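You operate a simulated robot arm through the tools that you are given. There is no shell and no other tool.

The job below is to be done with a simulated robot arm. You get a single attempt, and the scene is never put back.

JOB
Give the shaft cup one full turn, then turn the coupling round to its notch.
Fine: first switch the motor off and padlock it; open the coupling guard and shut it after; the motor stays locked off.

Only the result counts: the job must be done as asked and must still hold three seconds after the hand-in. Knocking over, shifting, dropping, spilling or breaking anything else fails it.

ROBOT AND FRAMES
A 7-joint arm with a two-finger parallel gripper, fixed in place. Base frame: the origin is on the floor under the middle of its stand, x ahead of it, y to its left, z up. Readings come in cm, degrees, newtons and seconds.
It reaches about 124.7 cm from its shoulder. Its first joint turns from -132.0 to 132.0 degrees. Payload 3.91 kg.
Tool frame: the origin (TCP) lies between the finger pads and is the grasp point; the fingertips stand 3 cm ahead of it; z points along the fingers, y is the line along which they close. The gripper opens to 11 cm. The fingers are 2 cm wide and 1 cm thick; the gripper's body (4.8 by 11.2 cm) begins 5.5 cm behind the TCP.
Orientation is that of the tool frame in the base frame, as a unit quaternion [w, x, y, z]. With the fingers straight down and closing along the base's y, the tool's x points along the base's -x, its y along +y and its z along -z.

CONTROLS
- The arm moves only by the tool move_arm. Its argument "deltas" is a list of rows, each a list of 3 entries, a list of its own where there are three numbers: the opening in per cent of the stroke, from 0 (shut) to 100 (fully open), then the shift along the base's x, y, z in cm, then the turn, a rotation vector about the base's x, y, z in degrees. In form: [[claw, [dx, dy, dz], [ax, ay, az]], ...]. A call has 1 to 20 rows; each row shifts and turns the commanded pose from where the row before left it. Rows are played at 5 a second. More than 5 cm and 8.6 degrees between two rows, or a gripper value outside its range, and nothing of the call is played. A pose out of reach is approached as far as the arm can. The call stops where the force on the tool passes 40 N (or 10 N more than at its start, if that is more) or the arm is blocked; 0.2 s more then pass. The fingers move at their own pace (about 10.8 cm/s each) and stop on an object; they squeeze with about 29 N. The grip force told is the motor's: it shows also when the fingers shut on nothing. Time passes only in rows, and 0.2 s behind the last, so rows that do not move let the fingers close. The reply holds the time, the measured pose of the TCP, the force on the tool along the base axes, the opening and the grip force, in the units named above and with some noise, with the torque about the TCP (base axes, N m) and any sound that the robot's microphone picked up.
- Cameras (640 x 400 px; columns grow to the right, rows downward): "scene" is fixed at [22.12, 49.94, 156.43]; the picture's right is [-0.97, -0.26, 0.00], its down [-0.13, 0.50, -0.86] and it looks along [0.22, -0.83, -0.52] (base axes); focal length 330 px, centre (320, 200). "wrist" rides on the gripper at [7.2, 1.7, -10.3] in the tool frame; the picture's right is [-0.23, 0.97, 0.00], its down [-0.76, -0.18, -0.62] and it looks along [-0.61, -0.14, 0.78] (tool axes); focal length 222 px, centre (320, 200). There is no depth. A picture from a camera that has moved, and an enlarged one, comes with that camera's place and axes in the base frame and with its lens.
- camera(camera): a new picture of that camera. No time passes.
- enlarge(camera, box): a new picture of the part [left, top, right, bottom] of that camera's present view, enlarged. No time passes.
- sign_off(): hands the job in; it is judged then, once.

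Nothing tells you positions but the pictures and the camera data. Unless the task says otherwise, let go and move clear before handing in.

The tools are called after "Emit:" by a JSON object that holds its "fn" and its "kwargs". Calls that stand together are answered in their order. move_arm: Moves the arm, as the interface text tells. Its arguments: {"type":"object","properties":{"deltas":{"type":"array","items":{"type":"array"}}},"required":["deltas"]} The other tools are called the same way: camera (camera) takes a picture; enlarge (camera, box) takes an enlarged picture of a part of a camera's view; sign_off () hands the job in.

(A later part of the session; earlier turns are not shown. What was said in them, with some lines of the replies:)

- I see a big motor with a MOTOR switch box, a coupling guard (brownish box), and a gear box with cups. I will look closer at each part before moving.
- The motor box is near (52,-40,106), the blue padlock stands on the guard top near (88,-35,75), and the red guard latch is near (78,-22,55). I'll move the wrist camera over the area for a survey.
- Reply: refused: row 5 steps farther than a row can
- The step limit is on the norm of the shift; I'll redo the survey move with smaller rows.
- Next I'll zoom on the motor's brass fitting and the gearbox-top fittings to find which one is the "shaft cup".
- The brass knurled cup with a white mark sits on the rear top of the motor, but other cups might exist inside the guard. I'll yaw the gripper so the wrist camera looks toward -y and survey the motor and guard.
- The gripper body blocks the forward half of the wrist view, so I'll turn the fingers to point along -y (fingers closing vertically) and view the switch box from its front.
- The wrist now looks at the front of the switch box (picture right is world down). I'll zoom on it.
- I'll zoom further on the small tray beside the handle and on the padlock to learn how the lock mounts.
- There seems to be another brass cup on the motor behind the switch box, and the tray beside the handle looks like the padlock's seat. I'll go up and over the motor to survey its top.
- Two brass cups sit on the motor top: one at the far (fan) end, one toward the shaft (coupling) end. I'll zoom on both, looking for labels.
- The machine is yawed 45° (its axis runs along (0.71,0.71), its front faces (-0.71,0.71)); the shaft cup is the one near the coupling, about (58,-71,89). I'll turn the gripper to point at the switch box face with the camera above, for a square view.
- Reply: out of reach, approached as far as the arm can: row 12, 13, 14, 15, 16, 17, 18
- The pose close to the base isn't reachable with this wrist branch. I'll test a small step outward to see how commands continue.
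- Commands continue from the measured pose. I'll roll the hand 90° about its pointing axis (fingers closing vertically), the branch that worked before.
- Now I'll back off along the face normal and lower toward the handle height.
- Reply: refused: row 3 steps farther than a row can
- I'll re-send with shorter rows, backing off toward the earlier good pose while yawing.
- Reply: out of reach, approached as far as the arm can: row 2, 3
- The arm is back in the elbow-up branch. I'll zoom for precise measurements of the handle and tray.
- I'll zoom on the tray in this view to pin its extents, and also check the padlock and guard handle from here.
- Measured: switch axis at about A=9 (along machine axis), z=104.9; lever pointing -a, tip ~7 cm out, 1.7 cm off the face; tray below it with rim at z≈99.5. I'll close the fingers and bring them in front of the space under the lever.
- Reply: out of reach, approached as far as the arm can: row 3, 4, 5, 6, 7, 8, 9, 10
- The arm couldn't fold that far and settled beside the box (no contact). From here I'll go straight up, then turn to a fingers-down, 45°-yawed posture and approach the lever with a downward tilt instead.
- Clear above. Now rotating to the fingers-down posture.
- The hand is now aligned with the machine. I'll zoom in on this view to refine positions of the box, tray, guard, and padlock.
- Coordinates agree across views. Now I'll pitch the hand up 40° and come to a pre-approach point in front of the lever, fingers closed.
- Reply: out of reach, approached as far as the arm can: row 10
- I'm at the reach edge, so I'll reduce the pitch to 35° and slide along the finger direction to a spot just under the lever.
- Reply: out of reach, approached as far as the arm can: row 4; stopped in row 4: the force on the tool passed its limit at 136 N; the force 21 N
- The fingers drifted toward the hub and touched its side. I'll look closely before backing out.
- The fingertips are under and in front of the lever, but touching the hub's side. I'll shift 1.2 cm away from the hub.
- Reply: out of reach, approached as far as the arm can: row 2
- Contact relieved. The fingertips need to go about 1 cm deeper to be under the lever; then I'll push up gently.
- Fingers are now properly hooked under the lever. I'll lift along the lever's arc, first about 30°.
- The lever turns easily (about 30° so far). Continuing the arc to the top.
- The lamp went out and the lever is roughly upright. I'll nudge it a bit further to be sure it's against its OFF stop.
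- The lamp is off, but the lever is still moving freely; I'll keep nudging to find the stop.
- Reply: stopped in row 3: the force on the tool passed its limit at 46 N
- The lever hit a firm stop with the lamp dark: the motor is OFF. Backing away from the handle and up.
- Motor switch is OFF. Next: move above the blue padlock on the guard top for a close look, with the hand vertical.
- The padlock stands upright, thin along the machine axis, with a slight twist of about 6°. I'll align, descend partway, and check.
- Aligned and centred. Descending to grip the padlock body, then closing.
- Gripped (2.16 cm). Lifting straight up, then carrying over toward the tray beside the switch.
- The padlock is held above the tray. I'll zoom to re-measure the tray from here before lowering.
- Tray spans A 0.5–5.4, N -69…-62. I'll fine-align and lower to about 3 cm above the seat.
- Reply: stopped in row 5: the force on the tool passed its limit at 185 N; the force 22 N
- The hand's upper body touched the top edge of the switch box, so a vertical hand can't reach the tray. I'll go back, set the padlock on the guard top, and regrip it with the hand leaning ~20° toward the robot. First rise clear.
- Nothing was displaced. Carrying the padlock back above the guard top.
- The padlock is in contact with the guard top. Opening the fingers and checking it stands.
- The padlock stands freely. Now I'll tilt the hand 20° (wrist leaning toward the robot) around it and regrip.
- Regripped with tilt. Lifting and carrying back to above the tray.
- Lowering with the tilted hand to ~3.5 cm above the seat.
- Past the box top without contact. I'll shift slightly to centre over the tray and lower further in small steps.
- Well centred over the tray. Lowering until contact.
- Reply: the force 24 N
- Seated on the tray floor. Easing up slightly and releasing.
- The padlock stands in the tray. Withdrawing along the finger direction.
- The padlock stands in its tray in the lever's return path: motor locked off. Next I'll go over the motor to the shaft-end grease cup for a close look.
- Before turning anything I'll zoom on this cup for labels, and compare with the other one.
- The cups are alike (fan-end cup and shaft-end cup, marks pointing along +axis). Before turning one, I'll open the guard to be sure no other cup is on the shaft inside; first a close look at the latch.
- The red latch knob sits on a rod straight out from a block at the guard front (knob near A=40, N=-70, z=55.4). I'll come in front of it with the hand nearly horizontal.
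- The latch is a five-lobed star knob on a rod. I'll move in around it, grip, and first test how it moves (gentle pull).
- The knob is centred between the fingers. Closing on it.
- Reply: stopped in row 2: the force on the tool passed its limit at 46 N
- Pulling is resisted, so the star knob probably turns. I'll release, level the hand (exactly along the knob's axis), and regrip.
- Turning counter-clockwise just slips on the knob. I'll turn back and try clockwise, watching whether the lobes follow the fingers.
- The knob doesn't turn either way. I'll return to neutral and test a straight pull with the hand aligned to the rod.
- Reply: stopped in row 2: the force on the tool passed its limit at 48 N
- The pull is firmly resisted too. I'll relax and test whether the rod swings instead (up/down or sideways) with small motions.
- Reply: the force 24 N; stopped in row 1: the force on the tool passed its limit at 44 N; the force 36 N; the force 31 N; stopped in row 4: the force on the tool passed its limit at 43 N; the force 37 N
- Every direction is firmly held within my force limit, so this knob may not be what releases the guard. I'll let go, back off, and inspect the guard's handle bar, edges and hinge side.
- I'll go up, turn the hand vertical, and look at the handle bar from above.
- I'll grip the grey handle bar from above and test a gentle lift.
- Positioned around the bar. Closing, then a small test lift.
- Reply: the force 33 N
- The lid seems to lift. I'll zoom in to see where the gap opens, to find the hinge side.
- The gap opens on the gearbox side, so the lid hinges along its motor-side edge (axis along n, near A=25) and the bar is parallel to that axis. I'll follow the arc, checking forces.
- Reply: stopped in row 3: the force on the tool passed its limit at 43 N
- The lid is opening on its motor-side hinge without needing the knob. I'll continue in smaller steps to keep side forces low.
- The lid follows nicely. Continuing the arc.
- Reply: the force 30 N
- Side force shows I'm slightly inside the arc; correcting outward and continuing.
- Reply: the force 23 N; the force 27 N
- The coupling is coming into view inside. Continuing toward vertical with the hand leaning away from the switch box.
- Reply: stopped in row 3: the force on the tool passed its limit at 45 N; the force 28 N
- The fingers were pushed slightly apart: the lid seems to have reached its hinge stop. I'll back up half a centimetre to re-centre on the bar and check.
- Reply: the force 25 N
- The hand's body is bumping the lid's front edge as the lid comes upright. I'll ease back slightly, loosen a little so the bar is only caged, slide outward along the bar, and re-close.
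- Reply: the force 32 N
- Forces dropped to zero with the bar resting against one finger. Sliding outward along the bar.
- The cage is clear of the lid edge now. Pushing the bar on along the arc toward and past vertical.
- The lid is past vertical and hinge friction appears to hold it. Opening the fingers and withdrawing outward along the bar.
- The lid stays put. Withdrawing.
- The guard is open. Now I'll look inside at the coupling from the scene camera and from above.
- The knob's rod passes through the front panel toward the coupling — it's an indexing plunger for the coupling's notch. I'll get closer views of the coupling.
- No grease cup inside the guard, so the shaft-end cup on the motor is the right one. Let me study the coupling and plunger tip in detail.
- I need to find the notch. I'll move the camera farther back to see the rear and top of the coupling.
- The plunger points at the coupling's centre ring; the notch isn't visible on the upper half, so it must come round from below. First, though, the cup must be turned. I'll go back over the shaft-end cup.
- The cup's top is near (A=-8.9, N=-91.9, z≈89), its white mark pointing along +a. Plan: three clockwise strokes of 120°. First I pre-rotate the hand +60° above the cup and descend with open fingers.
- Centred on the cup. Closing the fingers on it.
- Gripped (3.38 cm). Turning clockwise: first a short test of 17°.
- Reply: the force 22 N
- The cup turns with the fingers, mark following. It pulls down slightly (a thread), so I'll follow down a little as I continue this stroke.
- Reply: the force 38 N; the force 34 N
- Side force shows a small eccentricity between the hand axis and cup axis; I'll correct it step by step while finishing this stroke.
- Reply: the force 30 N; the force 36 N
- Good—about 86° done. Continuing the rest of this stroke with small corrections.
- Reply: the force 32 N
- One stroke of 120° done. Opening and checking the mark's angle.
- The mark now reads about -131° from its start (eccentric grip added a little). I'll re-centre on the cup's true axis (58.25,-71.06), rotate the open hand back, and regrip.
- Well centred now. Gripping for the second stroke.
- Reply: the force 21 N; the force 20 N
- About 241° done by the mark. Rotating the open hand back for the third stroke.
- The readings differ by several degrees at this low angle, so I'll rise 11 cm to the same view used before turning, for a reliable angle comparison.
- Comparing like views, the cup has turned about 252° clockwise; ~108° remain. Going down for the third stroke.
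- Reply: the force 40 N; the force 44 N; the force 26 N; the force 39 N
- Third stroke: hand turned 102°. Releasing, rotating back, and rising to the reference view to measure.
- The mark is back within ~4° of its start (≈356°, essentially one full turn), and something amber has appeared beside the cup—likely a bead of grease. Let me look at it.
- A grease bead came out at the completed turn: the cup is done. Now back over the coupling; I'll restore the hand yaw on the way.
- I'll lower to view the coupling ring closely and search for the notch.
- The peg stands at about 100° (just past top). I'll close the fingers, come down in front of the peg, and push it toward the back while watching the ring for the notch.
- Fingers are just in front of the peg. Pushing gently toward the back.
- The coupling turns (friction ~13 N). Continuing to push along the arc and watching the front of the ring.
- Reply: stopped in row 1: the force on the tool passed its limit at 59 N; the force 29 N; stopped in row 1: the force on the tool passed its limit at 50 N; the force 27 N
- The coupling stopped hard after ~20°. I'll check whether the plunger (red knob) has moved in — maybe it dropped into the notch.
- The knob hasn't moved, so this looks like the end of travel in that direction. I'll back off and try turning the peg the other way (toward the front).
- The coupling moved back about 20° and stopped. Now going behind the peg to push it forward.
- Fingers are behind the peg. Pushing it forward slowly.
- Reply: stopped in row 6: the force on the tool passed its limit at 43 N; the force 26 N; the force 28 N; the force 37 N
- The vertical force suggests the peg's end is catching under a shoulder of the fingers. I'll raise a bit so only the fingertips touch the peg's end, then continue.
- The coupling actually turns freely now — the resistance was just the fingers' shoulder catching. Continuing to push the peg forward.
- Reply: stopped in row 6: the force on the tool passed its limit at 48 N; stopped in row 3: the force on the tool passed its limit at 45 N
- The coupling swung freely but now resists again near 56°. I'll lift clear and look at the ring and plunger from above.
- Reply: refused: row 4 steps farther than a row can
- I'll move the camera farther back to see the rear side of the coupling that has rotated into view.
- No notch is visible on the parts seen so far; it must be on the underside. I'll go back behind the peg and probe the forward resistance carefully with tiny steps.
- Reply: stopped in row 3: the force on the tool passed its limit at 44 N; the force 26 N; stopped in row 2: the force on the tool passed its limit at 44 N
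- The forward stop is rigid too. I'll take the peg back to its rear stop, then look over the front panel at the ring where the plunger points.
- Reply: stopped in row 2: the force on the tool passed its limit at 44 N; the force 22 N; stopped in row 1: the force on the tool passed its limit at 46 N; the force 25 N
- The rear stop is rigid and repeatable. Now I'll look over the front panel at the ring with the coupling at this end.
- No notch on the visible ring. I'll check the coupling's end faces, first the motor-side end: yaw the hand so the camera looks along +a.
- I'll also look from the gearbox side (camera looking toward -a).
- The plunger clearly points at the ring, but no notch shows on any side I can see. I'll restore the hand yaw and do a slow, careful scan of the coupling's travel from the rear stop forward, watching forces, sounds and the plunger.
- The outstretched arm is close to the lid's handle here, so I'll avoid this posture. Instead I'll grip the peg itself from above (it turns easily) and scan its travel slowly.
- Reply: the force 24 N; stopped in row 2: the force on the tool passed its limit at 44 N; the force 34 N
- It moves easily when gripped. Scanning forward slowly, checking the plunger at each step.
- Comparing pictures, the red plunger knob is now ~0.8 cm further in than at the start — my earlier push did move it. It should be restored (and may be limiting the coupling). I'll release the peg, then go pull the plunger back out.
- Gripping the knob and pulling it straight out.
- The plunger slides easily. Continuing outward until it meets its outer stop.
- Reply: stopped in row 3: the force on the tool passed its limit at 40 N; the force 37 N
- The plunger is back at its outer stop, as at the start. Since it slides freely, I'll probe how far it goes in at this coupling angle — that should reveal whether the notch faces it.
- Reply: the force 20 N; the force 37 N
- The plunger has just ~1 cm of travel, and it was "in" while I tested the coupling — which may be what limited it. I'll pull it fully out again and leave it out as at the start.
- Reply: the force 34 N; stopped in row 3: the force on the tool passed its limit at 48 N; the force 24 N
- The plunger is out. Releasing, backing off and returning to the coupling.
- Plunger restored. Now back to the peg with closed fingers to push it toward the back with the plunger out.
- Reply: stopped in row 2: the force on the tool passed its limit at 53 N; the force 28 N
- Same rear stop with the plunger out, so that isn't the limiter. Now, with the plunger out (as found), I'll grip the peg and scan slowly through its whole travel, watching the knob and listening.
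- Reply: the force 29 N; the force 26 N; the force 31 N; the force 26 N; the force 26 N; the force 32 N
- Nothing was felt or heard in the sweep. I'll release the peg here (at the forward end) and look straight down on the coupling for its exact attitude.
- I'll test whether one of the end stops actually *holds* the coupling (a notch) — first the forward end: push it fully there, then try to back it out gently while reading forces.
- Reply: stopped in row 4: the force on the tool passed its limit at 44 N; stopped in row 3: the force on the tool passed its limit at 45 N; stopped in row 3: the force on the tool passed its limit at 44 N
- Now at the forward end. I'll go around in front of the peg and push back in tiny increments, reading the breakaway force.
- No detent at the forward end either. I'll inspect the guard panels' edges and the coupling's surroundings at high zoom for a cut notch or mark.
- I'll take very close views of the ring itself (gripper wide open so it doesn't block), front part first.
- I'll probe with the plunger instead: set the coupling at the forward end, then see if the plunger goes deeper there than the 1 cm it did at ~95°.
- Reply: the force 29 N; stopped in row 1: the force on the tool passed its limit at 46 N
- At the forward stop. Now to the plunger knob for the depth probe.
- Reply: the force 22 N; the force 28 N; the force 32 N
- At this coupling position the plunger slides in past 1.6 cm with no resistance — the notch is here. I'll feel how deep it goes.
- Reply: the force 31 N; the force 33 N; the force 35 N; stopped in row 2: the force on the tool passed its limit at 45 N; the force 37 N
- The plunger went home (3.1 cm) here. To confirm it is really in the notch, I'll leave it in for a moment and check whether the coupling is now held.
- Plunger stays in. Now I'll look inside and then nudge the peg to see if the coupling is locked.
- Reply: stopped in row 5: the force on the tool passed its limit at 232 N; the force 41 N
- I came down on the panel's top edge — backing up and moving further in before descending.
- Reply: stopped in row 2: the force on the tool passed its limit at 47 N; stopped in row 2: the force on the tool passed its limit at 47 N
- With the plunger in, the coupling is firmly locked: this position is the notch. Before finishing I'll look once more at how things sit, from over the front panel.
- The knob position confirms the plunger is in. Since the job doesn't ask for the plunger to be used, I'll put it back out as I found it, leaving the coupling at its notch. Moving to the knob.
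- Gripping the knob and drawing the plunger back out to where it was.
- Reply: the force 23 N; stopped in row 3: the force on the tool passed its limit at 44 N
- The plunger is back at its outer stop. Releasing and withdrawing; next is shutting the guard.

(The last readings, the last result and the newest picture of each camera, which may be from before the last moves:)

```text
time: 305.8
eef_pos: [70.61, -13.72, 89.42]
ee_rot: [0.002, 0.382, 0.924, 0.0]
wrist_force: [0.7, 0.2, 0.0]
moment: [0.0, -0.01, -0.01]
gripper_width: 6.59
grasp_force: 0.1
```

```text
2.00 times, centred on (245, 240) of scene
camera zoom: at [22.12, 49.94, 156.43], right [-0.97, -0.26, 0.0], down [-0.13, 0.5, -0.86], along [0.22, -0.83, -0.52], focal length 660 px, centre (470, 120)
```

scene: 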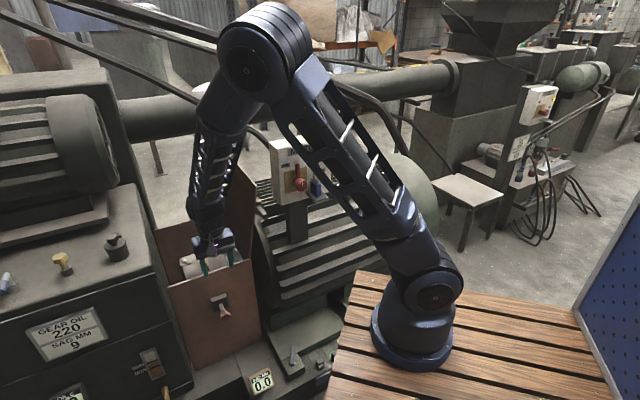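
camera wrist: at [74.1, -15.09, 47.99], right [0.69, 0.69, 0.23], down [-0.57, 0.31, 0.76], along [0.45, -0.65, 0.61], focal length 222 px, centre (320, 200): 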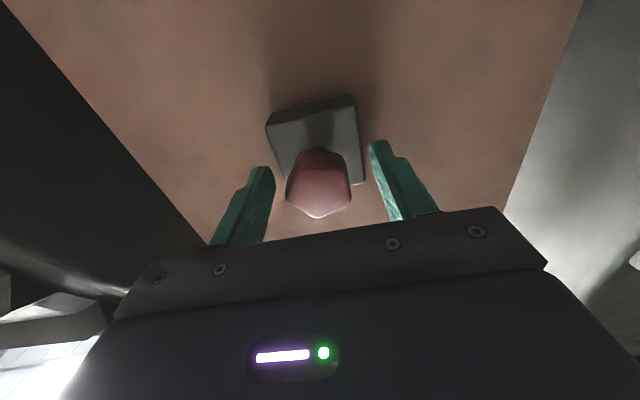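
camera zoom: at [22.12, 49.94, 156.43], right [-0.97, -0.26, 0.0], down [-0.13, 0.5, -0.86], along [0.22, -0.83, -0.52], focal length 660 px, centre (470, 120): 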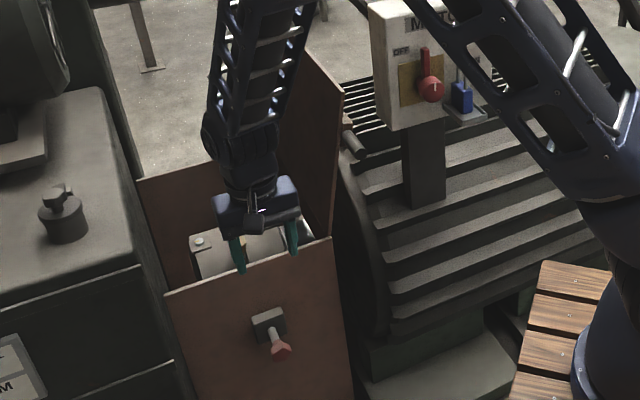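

Emit:
{"fn": "move_arm", "kwargs": {"deltas": [[60, [0, 0, 5], [0, 0, 0]], [60, [0, 0, 5], [0, 0, 0]], [60, [-1.3, -2.75, 3], [0, 0, 0]], [60, [-1.3, -2.75, 3], [0, 0, 0]], [60, [-1.3, -2.75, 3], [0, 0, 0]], [60, [-1.3, -2.75, 2], [0, 0, 0]]]}}

Emit:
{"fn": "camera", "kwargs": {"camera": "wrist"}}

Emit:
{"fn": "enlarge", "kwargs": {"camera": "wrist", "box": [180, 80, 380, 260]}}

Emit:
{"fn": "enlarge", "kwargs": {"camera": "scene", "box": [210, 140, 330, 260]}}

```text
time: 307.2
eef_pos: [65.28, -24.66, 110.22]
ee_rot: [0.002, 0.382, 0.924, -0.001]
wrist_force: [-0.4, 0.4, -0.4]
moment: [-0.01, 0.01, -0.04]
gripper_width: 6.61
grasp_force: 0.0
```

```text
taken
camera wrist: at [61.48, -18.43, 120.58], right [0.85, 0.53, 0.0], down [0.41, -0.66, 0.63], along [0.33, -0.53, -0.78], focal length 222 px, centre (320, 200)
```

wrist: 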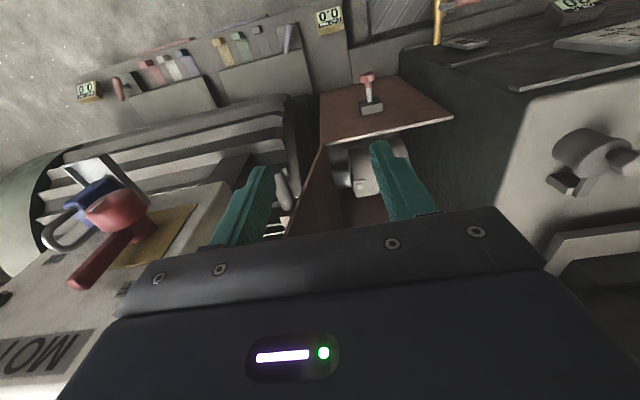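

```text
2.22 times, centred on (280, 170) of wrist
camera zoom: at [61.48, -18.43, 120.58], right [0.85, 0.53, 0.0], down [0.41, -0.66, 0.63], along [0.33, -0.53, -0.78], focal length 494 px, centre (409, 267)
```

zoom: 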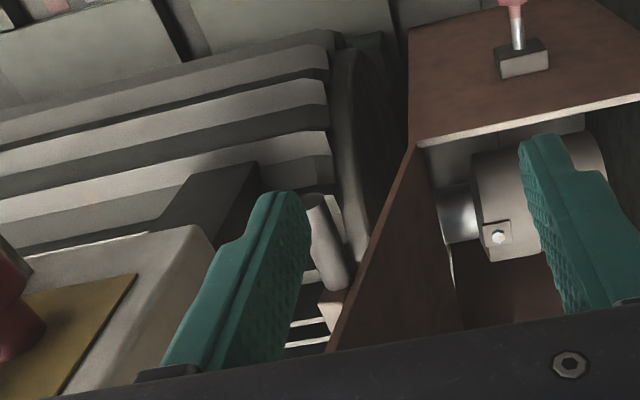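

```text
3.33 times, centred on (270, 200) of scene
camera zoom: at [22.12, 49.94, 156.43], right [-0.97, -0.26, 0.0], down [-0.13, 0.5, -0.86], along [0.22, -0.83, -0.52], focal length 1100 px, centre (487, 200)
```

zoom: 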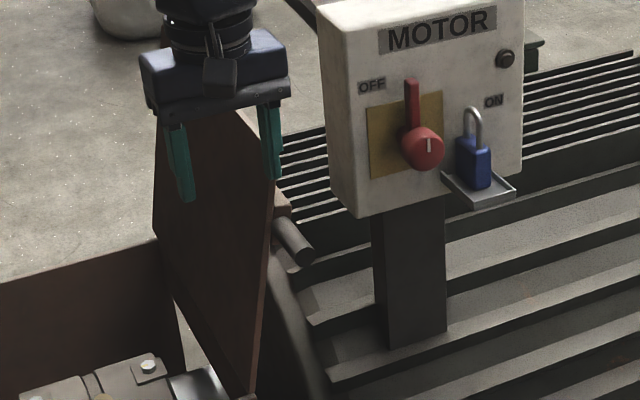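

Located the open lid's bar (A≈20.4, z≈92.5, end at N≈-71.3). Approaching it with the hand leaning as before.

Emit:
{"fn": "move_arm", "kwargs": {"deltas": [[45, [-0.79, -1.61, -3.4], [-5.48, 5.48, 0]], [45, [-0.79, -1.61, -3.4], [-5.48, 5.48, 0]], [45, [-0.79, -1.61, -3.4], [-5.48, 5.48, 0]], [45, [-0.79, -1.61, -3.4], [-5.48, 5.48, 0]], [45, [-0.79, -1.61, -3.7], [0, 0, 0]]]}}

Emit:
{"fn": "camera", "kwargs": {"camera": "wrist"}}

Emit:
{"fn": "enlarge", "kwargs": {"camera": "scene", "box": [210, 140, 330, 260]}}

```text
time: 308.4
eef_pos: [61.46, -32.85, 93.11]
ee_rot: [-0.099, 0.368, 0.891, -0.248]
wrist_force: [-0.4, 0.2, 0.5]
moment: [0.01, -0.05, 0.03]
gripper_width: 4.96
grasp_force: 0.0
```

```text
taken
camera wrist: at [61.25, -23.04, 100.96], right [0.75, 0.43, -0.5], down [0.66, -0.41, 0.63], along [0.06, -0.8, -0.59], focal length 222 px, centre (320, 200)
```

wrist: 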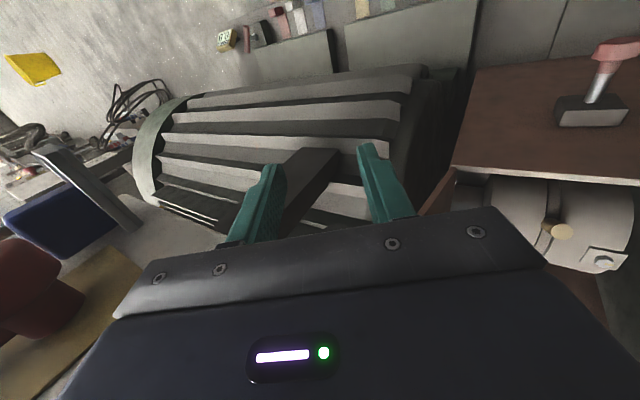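

```text
3.33 times, centred on (270, 200) of scene
camera zoom: at [22.12, 49.94, 156.43], right [-0.97, -0.26, 0.0], down [-0.13, 0.5, -0.86], along [0.22, -0.83, -0.52], focal length 1100 px, centre (487, 200)
```

zoom: 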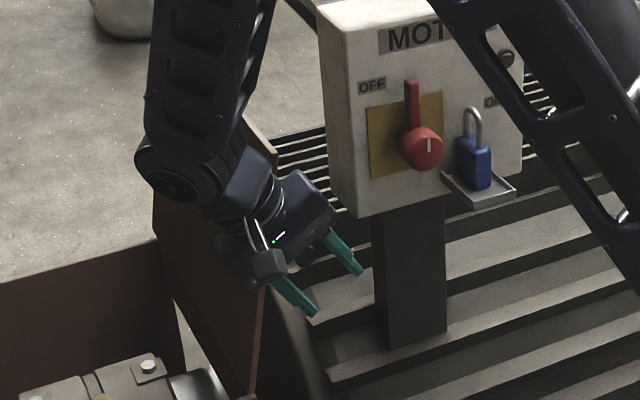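

Emit:
{"fn": "move_arm", "kwargs": {"deltas": [[45, [1.2, -1.2, -0.1], [0, 0, 0]], [45, [1.2, -1.2, -0.1], [0, 0, 0]]]}}

Emit:
{"fn": "camera", "kwargs": {"camera": "wrist"}}

```text
time: 309.0
eef_pos: [63.99, -35.29, 92.78]
ee_rot: [-0.101, 0.367, 0.891, -0.248]
wrist_force: [0.2, -0.5, -0.2]
moment: [-0.01, 0.0, 0.0]
gripper_width: 5.0
grasp_force: 0.1
```

```text
taken
camera wrist: at [63.61, -25.43, 100.75], right [0.75, 0.43, -0.5], down [0.66, -0.42, 0.63], along [0.06, -0.8, -0.59], focal length 222 px, centre (320, 200)
```

wrist: 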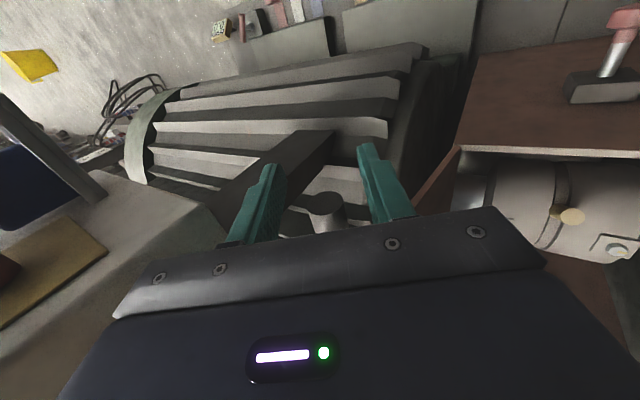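

The bar's end is centred between the fingers. Sliding onto it.

Emit:
{"fn": "move_arm", "kwargs": {"deltas": [[45, [1.1, -1.1, 0], [0, 0, 0]], [45, [1.1, -1.1, 0], [0, 0, 0]], [28, [0, 0, 0], [0, 0, 0]], [28, [0, 0, 0], [0, 0, 0]]]}}

Emit:
{"fn": "camera", "kwargs": {"camera": "wrist"}}

Emit:
{"fn": "enlarge", "kwargs": {"camera": "scene", "box": [150, 140, 310, 300]}}

```text
time: 310.0
eef_pos: [65.95, -37.32, 92.8]
ee_rot: [-0.1, 0.369, 0.89, -0.248]
wrist_force: [-0.1, -0.2, 0.5]
moment: [0.0, 0.01, -0.02]
gripper_width: 3.07
grasp_force: 0.0
```

```text
taken
camera wrist: at [65.67, -27.58, 100.81], right [0.75, 0.43, -0.5], down [0.66, -0.42, 0.63], along [0.06, -0.8, -0.59], focal length 222 px, centre (320, 200)
```

wrist: 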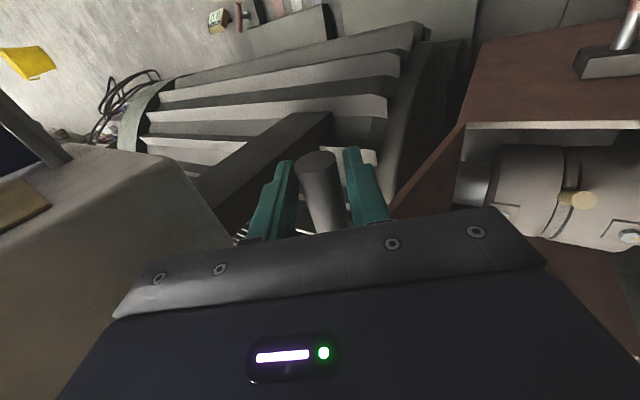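

```text
2.50 times, centred on (230, 220) of scene
camera zoom: at [22.12, 49.94, 156.43], right [-0.97, -0.26, 0.0], down [-0.13, 0.5, -0.86], along [0.22, -0.83, -0.52], focal length 825 px, centre (545, 150)
```

zoom: 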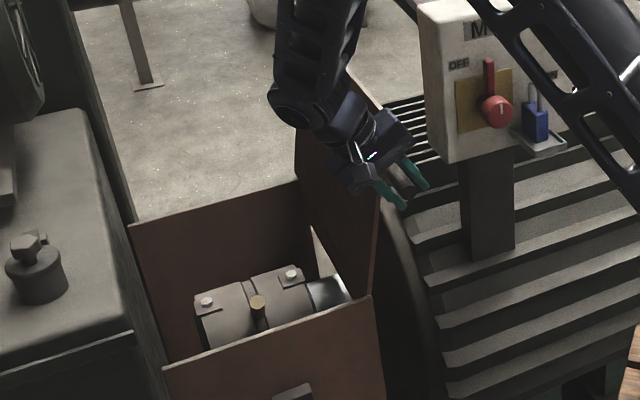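

The bar is caged. Swinging the lid back toward closed along its arc, gradually straightening the hand.

Emit:
{"fn": "move_arm", "kwargs": {"deltas": [[28, [0.6, 0.6, 0.1], [1.4, -1.4, 0]], [28, [0.82, 0.82, 0.1], [1.4, -1.4, 0]], [28, [0.82, 0.82, 0.08], [1.4, -1.4, 0]], [28, [0.82, 0.82, 0.02], [1.4, -1.4, 0]]]}}

Emit:
{"fn": "move_arm", "kwargs": {"deltas": [[28, [0.82, 0.82, -0.02], [1.6, -1.6, 0]], [28, [0.82, 0.82, -0.1], [1.6, -1.6, 0]], [28, [0.82, 0.82, -0.15], [1.6, -1.6, 0]], [28, [0.81, 0.81, -0.2], [1.6, -1.6, 0]]]}}

Emit:
{"fn": "camera", "kwargs": {"camera": "wrist"}}

Emit:
{"fn": "enlarge", "kwargs": {"camera": "scene", "box": [150, 140, 310, 300]}}

```text
time: 311.0
eef_pos: [68.94, -34.38, 93.08]
ee_rot: [-0.074, 0.375, 0.905, -0.185]
wrist_force: [-4.0, -4.3, 5.2]
moment: [-0.08, 0.03, -0.08]
gripper_width: 3.46
grasp_force: 3.7
```

```text
time: 312.0
eef_pos: [72.04, -30.98, 92.67]
ee_rot: [-0.044, 0.379, 0.917, -0.114]
wrist_force: [-4.2, -2.4, 1.8]
moment: [-0.06, 0.0, -0.07]
gripper_width: 3.29
grasp_force: 2.3
```

```text
taken
camera wrist: at [70.06, -23.11, 102.21], right [0.83, 0.51, -0.23], down [0.52, -0.55, 0.65], along [0.2, -0.66, -0.72], focal length 222 px, centre (320, 200)
```

wrist: 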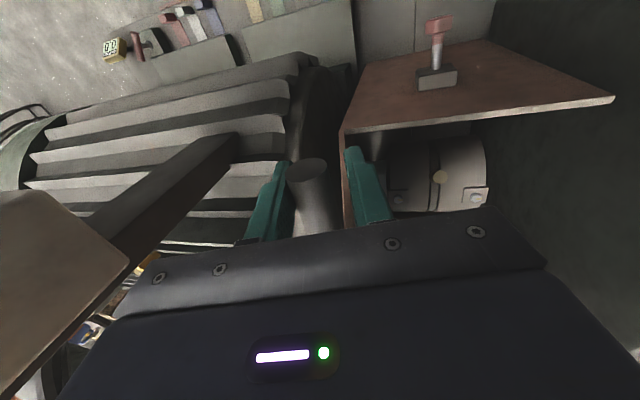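

```text
2.50 times, centred on (230, 220) of scene
camera zoom: at [22.12, 49.94, 156.43], right [-0.97, -0.26, 0.0], down [-0.13, 0.5, -0.86], along [0.22, -0.83, -0.52], focal length 825 px, centre (545, 150)
```

zoom: 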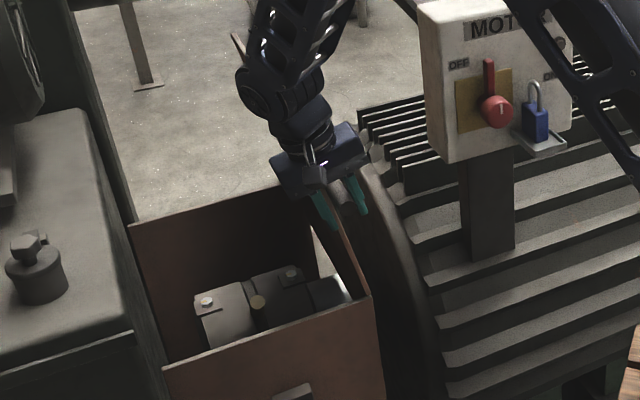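

Emit:
{"fn": "move_arm", "kwargs": {"deltas": [[28, [0.8, 0.8, -0.23], [1.6, -1.6, 0]], [28, [0.8, 0.8, -0.29], [1.6, -1.6, 0]], [28, [0.78, 0.78, -0.35], [1.6, -1.6, 0]], [28, [0.77, 0.77, -0.41], [1.6, -1.6, 0]]]}}

Emit:
{"fn": "camera", "kwargs": {"camera": "wrist"}}

```text
time: 313.0
eef_pos: [75.43, -28.05, 91.45]
ee_rot: [-0.014, 0.383, 0.923, -0.04]
wrist_force: [-1.7, -3.8, 1.2]
moment: [0.04, 0.05, 0.01]
gripper_width: 3.23
grasp_force: 1.8
```

```text
taken
camera wrist: at [72.19, -21.16, 101.5], right [0.85, 0.53, -0.08], down [0.45, -0.62, 0.64], along [0.28, -0.58, -0.76], focal length 222 px, centre (320, 200)
```

wrist: 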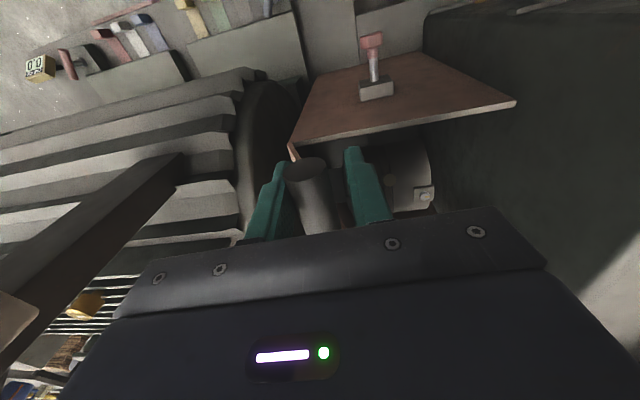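

Emit:
{"fn": "move_arm", "kwargs": {"deltas": [[28, [-0.3, -0.3, 0.1], [0, 0, 0]], [0, [0, 0, 0], [0, 0, 0]], [0, [0, 0, 0], [0, 0, 0]]]}}

```text
time: 313.8
eef_pos: [75.07, -28.29, 91.44]
ee_rot: [-0.014, 0.382, 0.923, -0.041]
wrist_force: [0.9, 1.1, -3.6]
moment: [-0.11, 0.01, -0.15]
gripper_width: 2.28
grasp_force: 44.9
```

Firm, centred grip. Continuing down the arc.

Emit:
{"fn": "move_arm", "kwargs": {"deltas": [[0, [0.95, 0.95, -0.6], [0.85, -0.85, 0]], [0, [0.96, 0.96, -0.72], [0.85, -0.85, 0]], [0, [0.93, 0.93, -0.82], [0.85, -0.85, 0]]]}}

Emit:
{"fn": "move_arm", "kwargs": {"deltas": [[0, [0.88, 0.88, -0.9], [0.85, -0.85, 0]], [0, [0.83, 0.83, -1.0], [0, 0, 0]], [0, [0.78, 0.78, -1.07], [0, 0, 0]]]}}

```text
time: 314.6
eef_pos: [77.94, -25.4, 89.31]
ee_rot: [-0.002, 0.383, 0.924, -0.012]
wrist_force: [1.1, -4.6, 0.4]
moment: [0.27, 0.32, 0.48]
gripper_width: 2.35
grasp_force: 44.8
```

```text
time: 315.4
eef_pos: [80.49, -22.93, 86.27]
ee_rot: [0.001, 0.382, 0.924, -0.001]
wrist_force: [-5.1, 11.4, 0.7]
moment: [0.43, 0.14, -0.85]
gripper_width: 2.3
grasp_force: 45.1
```

Emit:
{"fn": "move_arm", "kwargs": {"deltas": [[0, [0.73, 0.73, -1.14], [0, 0, 0]], [0, [0.67, 0.67, -1.22], [0, 0, 0]], [0, [0.61, 0.61, -1.28], [0, 0, 0]]]}}

Emit:
{"fn": "move_arm", "kwargs": {"deltas": [[0, [0.54, 0.54, -1.33], [0, 0, 0]], [0, [0.48, 0.48, -1.39], [0, 0, 0]], [0, [0.41, 0.41, -1.43], [0, 0, 0]]]}}

Emit:
{"fn": "enlarge", "kwargs": {"camera": "scene", "box": [150, 160, 310, 320]}}

```text
time: 316.2
eef_pos: [82.56, -21.02, 82.64]
ee_rot: [0.002, 0.383, 0.924, -0.002]
wrist_force: [4.1, 8.6, 4.1]
moment: [-0.24, 0.18, -0.47]
gripper_width: 2.29
grasp_force: 44.6
```

```text
time: 317.0
eef_pos: [83.8, -19.49, 78.58]
ee_rot: [0.003, 0.383, 0.924, -0.002]
wrist_force: [17.3, 6.0, 5.1]
moment: [-0.22, -0.01, -0.66]
gripper_width: 2.31
grasp_force: 44.6
```

```text
2.50 times, centred on (230, 240) of scene
camera zoom: at [22.12, 49.94, 156.43], right [-0.97, -0.26, 0.0], down [-0.13, 0.5, -0.86], along [0.22, -0.83, -0.52], focal length 825 px, centre (545, 100)
```

zoom: 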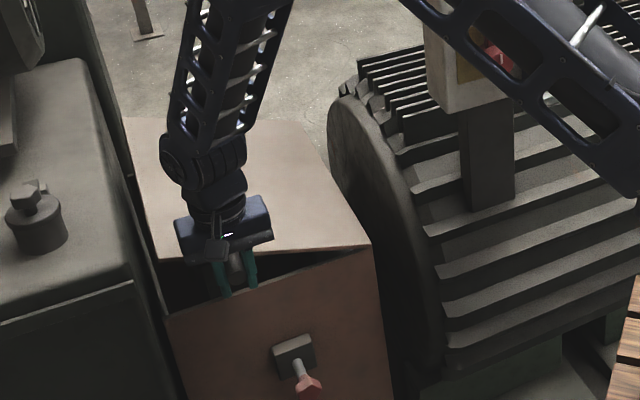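

Emit:
{"fn": "move_arm", "kwargs": {"deltas": [[0, [0.42, 0.36, -1.47], [0, 0, 0]], [0, [0.3, 0.3, -1.5], [0, 0, 0]], [0, [0.2, 0.2, -1.5], [0, 0, 0]]]}}

Emit:
{"fn": "move_arm", "kwargs": {"deltas": [[0, [0.1, 0.1, -0.8], [0, 0, 0]], [0, [0.06, 0.06, -0.6], [0, 0, 0]], [0, [0.02, 0.02, -0.3], [0, 0, 0]]]}}

```text
time: 317.8
eef_pos: [84.84, -18.66, 74.08]
ee_rot: [0.002, 0.383, 0.924, -0.003]
wrist_force: [23.7, 4.0, -0.6]
moment: [0.29, 0.28, 0.4]
gripper_width: 2.32
grasp_force: 44.7
```

```text
time: 318.6
eef_pos: [84.96, -18.45, 72.38]
ee_rot: [0.001, 0.383, 0.924, -0.002]
wrist_force: [9.9, 2.9, 0.5]
moment: [0.38, 0.52, 0.0]
gripper_width: 2.28
grasp_force: 44.7
```

Emit:
{"fn": "move_arm", "kwargs": {"deltas": [[0, [0, 0, -0.25], [0, 0, 0]], [0, [0, 0, -0.2], [0, 0, 0]]]}}

Emit:
{"fn": "move_arm", "kwargs": {"deltas": [[0, [0, 0, -0.15], [0, 0, 0]], [0, [0, 0, -0.1], [0, 0, 0]]]}}

Emit:
{"fn": "camera", "kwargs": {"camera": "wrist"}}

Emit:
{"fn": "enlarge", "kwargs": {"camera": "scene", "box": [150, 200, 270, 320]}}

```text
time: 319.2
eef_pos: [84.85, -18.48, 71.97]
ee_rot: [0.002, 0.383, 0.924, -0.002]
wrist_force: [12.8, 7.2, -0.4]
moment: [-0.28, -0.11, -0.08]
gripper_width: 2.27
grasp_force: 45.5
```

```text
time: 319.8
eef_pos: [85.01, -18.45, 71.59]
ee_rot: [0.001, 0.383, 0.924, -0.002]
wrist_force: [-3.3, 11.9, -0.9]
moment: [-0.64, -0.62, -0.02]
gripper_width: 2.27
grasp_force: 45.0
```

```text
taken
camera wrist: at [81.18, -12.23, 81.96], right [0.85, 0.53, 0.0], down [0.41, -0.66, 0.63], along [0.33, -0.53, -0.78], focal length 222 px, centre (320, 200)
```

wrist: 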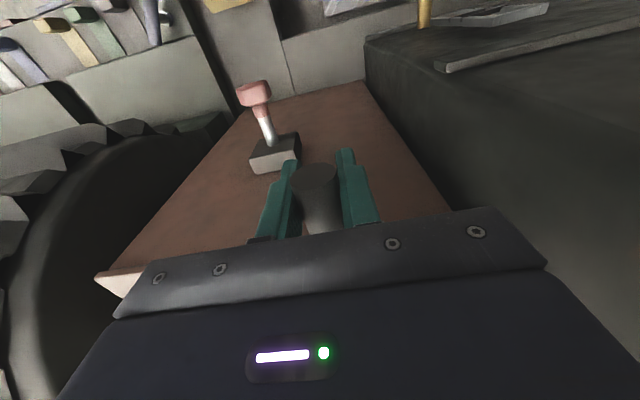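

```text
3.33 times, centred on (210, 260) of scene
camera zoom: at [22.12, 49.94, 156.43], right [-0.97, -0.26, 0.0], down [-0.13, 0.5, -0.86], along [0.22, -0.83, -0.52], focal length 1100 px, centre (687, 0)
```

zoom: 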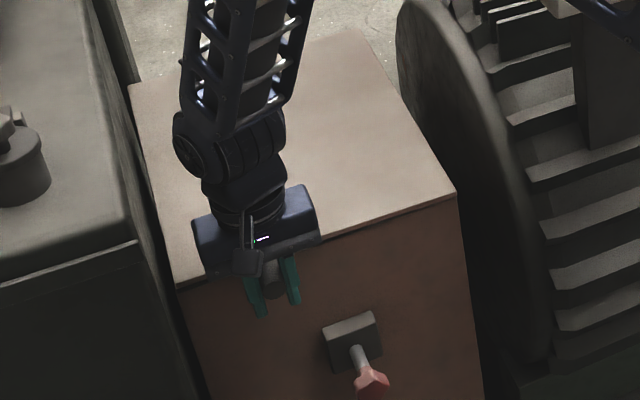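

Emit:
{"fn": "move_arm", "kwargs": {"deltas": [[0, [0, 0, -0.2], [0, 0, 0]], [0, [0, 0, -0.2], [0, 0, 0]]]}}

Emit:
{"fn": "move_arm", "kwargs": {"deltas": [[0, [0, 0, -0.2], [0, 0, 0]], [0, [0, 0, -0.2], [0, 0, 0]]]}}

Emit:
{"fn": "enlarge", "kwargs": {"camera": "scene", "box": [150, 230, 270, 320]}}

```text
time: 320.4
eef_pos: [85.1, -18.49, 71.38]
ee_rot: [0.002, 0.382, 0.924, -0.002]
wrist_force: [-5.5, 16.0, 0.0]
moment: [-0.21, 0.13, -0.07]
gripper_width: 2.26
grasp_force: 45.4
```

```text
time: 321.0
eef_pos: [84.91, -18.48, 71.0]
ee_rot: [0.002, 0.383, 0.924, -0.002]
wrist_force: [-7.8, 15.2, 20.5]
moment: [0.52, 0.59, 0.02]
gripper_width: 2.25
grasp_force: 45.0
```

```text
4.44 times, centred on (210, 275) of scene
camera zoom: at [22.12, 49.94, 156.43], right [-0.97, -0.26, 0.0], down [-0.13, 0.5, -0.86], along [0.22, -0.83, -0.52], focal length 1467 px, centre (809, -133)
```

zoom: 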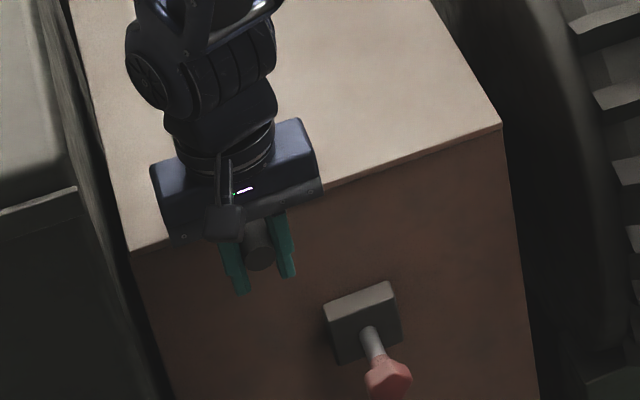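

The lid is seated (upward reaction). Releasing and rising clear.

Emit:
{"fn": "move_arm", "kwargs": {"deltas": [[0, [0, 0, 0.1], [0, 0, 0]], [50, [0, 0, 0], [0, 0, 0]], [50, [0, 0, 0], [0, 0, 0]], [50, [0, 0, 3], [0, 0, 0]], [50, [0, 0, 4], [0, 0, 0]], [50, [0, 0, 5], [0, 0, 0]], [50, [0, 0, 5], [0, 0, 0]], [50, [-2, 2, 4], [0, 0, 0]]]}}

Emit:
{"fn": "camera", "kwargs": {"camera": "wrist"}}

Emit:
{"fn": "enlarge", "kwargs": {"camera": "scene", "box": [140, 190, 280, 330]}}

```text
time: 322.8
eef_pos: [83.1, -16.51, 92.03]
ee_rot: [0.0, 0.383, 0.924, -0.002]
wrist_force: [-0.5, -1.2, -1.0]
moment: [0.04, 0.03, 0.01]
gripper_width: 5.5
grasp_force: 0.1
```

```text
taken
camera wrist: at [79.3, -10.29, 102.33], right [0.85, 0.53, 0.0], down [0.41, -0.66, 0.63], along [0.33, -0.53, -0.78], focal length 222 px, centre (320, 200)
```

wrist: 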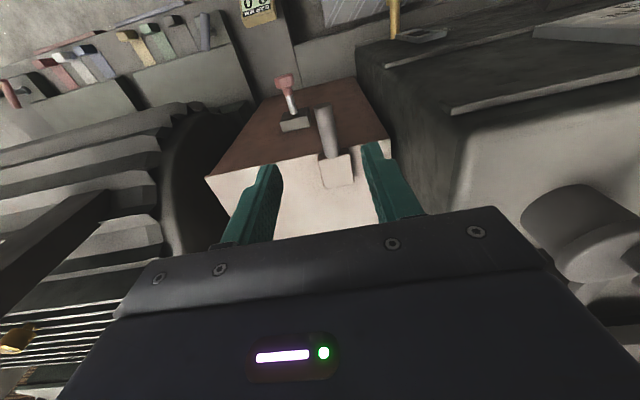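

```text
2.86 times, centred on (210, 260) of scene
camera zoom: at [22.12, 49.94, 156.43], right [-0.97, -0.26, 0.0], down [-0.13, 0.5, -0.86], along [0.22, -0.83, -0.52], focal length 943 px, centre (634, 29)
```

zoom: 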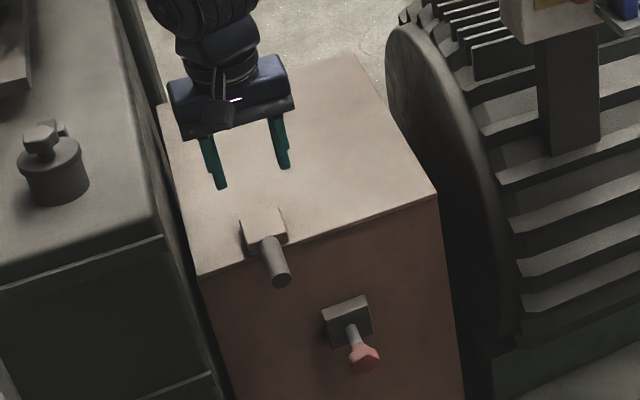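

The guard is shut. Moving the arm clear and taking final check pictures.

Emit:
{"fn": "move_arm", "kwargs": {"deltas": [[50, [-2, 2, 4], [0, 0, 0]], [50, [-2, 2, 4], [0, 0, 0]], [50, [-3, 1, 4], [0, 0, 0]], [50, [-3, 1, 4], [0, 0, 0]], [50, [-3, 1, 4], [0, 0, 0]], [50, [-3, 1, 4], [0, 0, 0]], [50, [-3, 0, 3], [0, 0, 0]], [50, [-3, 0, 2], [0, 0, 0]]]}}

Emit:
{"fn": "camera", "kwargs": {"camera": "scene"}}

Emit:
{"fn": "enlarge", "kwargs": {"camera": "scene", "box": [140, 130, 350, 340]}}

Emit:
{"fn": "camera", "kwargs": {"camera": "wrist"}}

```text
refused: row 3 steps farther than a row can; nothing moved
```

```text
taken
```

scene: 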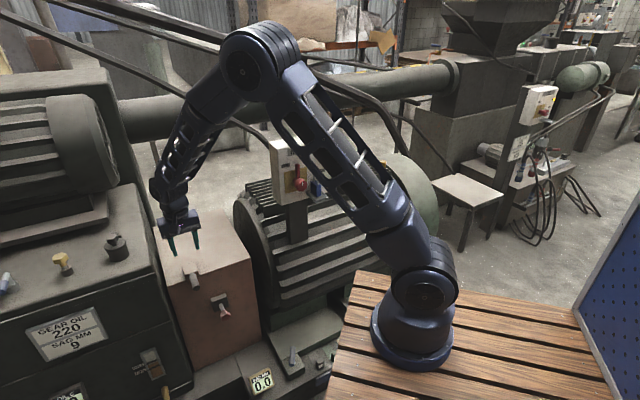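

```text
1.90 times, centred on (245, 235) of scene
camera zoom: at [22.12, 49.94, 156.43], right [-0.97, -0.26, 0.0], down [-0.13, 0.5, -0.86], along [0.22, -0.83, -0.52], focal length 629 px, centre (463, 133)
```

zoom: 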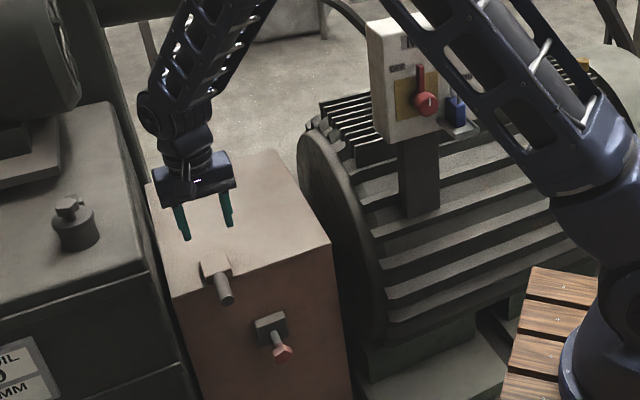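

```text
taken
camera wrist: at [79.3, -10.29, 102.33], right [0.85, 0.53, 0.0], down [0.41, -0.66, 0.63], along [0.33, -0.53, -0.78], focal length 222 px, centre (320, 200)
```

wrist: 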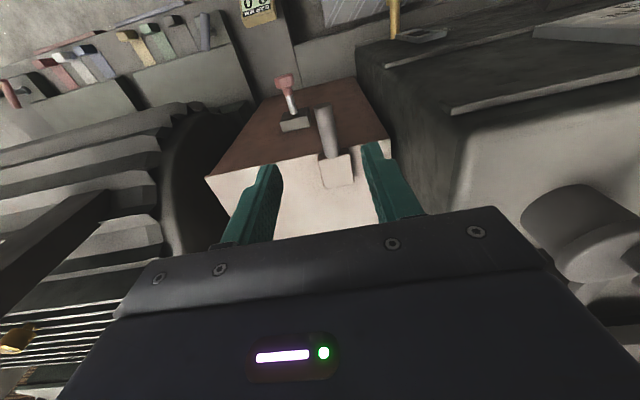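

Emit:
{"fn": "move_arm", "kwargs": {"deltas": [[50, [-2, 2, 4], [0, 0, 0]], [50, [-2, 2, 4], [0, 0, 0]], [50, [-2.5, 1, 4], [0, 0, 0]], [50, [-2.5, 1, 4], [0, 0, 0]], [50, [-3, 1, 3.5], [0, 0, 0]], [50, [-3, 1, 3.5], [0, 0, 0]], [50, [-3, 0, 3], [0, 0, 0]], [50, [-3, 0, 2], [0, 0, 0]], [50, [-4, 0, 0], [0, 0, 0]], [50, [-4, 0, 0], [0, 0, 0]]]}}

Emit:
{"fn": "enlarge", "kwargs": {"camera": "scene", "box": [140, 210, 300, 340]}}

Emit:
{"fn": "enlarge", "kwargs": {"camera": "scene", "box": [260, 120, 350, 220]}}

Emit:
{"fn": "camera", "kwargs": {"camera": "scene"}}

```text
time: 325.0
eef_pos: [53.91, -8.55, 119.86]
ee_rot: [0.002, 0.382, 0.924, -0.003]
wrist_force: [0.2, 0.6, -0.4]
moment: [0.02, 0.05, 0.0]
gripper_width: 5.5
grasp_force: 0.1
```

```text
3.08 times, centred on (220, 275) of scene
camera zoom: at [22.12, 49.94, 156.43], right [-0.97, -0.26, 0.0], down [-0.13, 0.5, -0.86], along [0.22, -0.83, -0.52], focal length 1016 px, centre (628, -31)
```

zoom: 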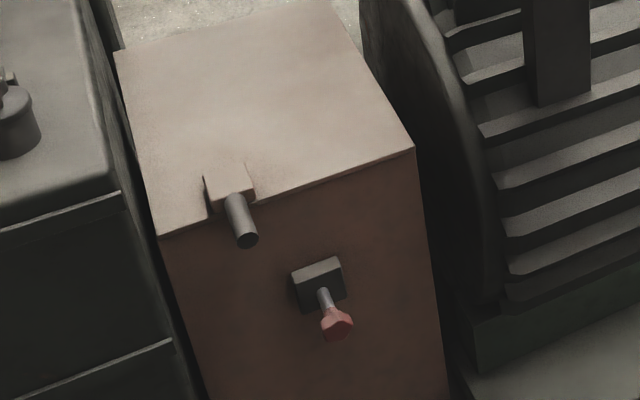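

```text
4.00 times, centred on (305, 170) of scene
camera zoom: at [22.12, 49.94, 156.43], right [-0.97, -0.26, 0.0], down [-0.13, 0.5, -0.86], along [0.22, -0.83, -0.52], focal length 1320 px, centre (380, 320)
```

zoom: 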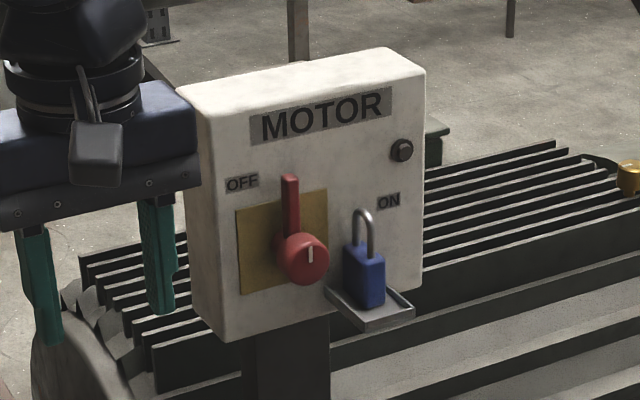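

```text
taken
```

scene: 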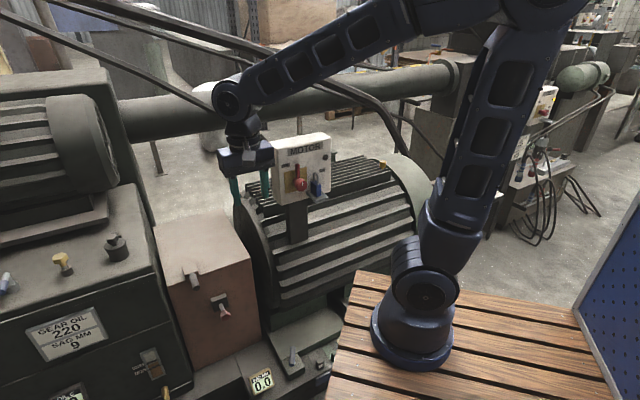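

Everything checks out in the pictures:
- The switch is at OFF with the lamp dark, and the padlock is seated in its tray.
- The shaft cup has had its full turn.
- The coupling is at its notch.
- The guard is shut and the plunger knob is back where it started.
- The arm is clear.

I'm handing the job in.

Emit:
{"fn": "sign_off", "kwargs": {}}

```text
The job is handed in.
```

I handed the job in: the motor is off and padlocked, the shaft cup turned, the coupling set to its notch, and the guard shut. Two of those rest on my own measurement rather than an exact reading.

- **Motor:** the lever is against its OFF stop, the lamp is dark, and the padlock stands in the tray beside the handle, in the lever's return path. I took that tray to be its lock point.
- **Shaft cup:** I turned the one at the coupling end clockwise. By its white mark it turned about 356°, and a bead of grease came out at the end. There are two identical unlabelled cups, so I took "shaft" to mean the coupling end.
- **Coupling:** no notch was visible on it. I found it with the red plunger on the guard front. With the coupling against its forward stop, the plunger slid in about 3 cm and locked it; at the one other angle I pushed it to a stop, it went in only about 1 cm.
- **Plunger:** the job didn't mention it, so I pulled it back out to where it started. The coupling is therefore at its notch but not pinned.
- **Guard:** it is shut, and its lid, bar and knob match the first picture.

The hand hit fixed parts three times: the switch handle's hub (136 N peak), the top of the switch box (185 N peak) and the top edge of the guard's front panel (232 N peak). Nothing looked moved or damaged afterwards.
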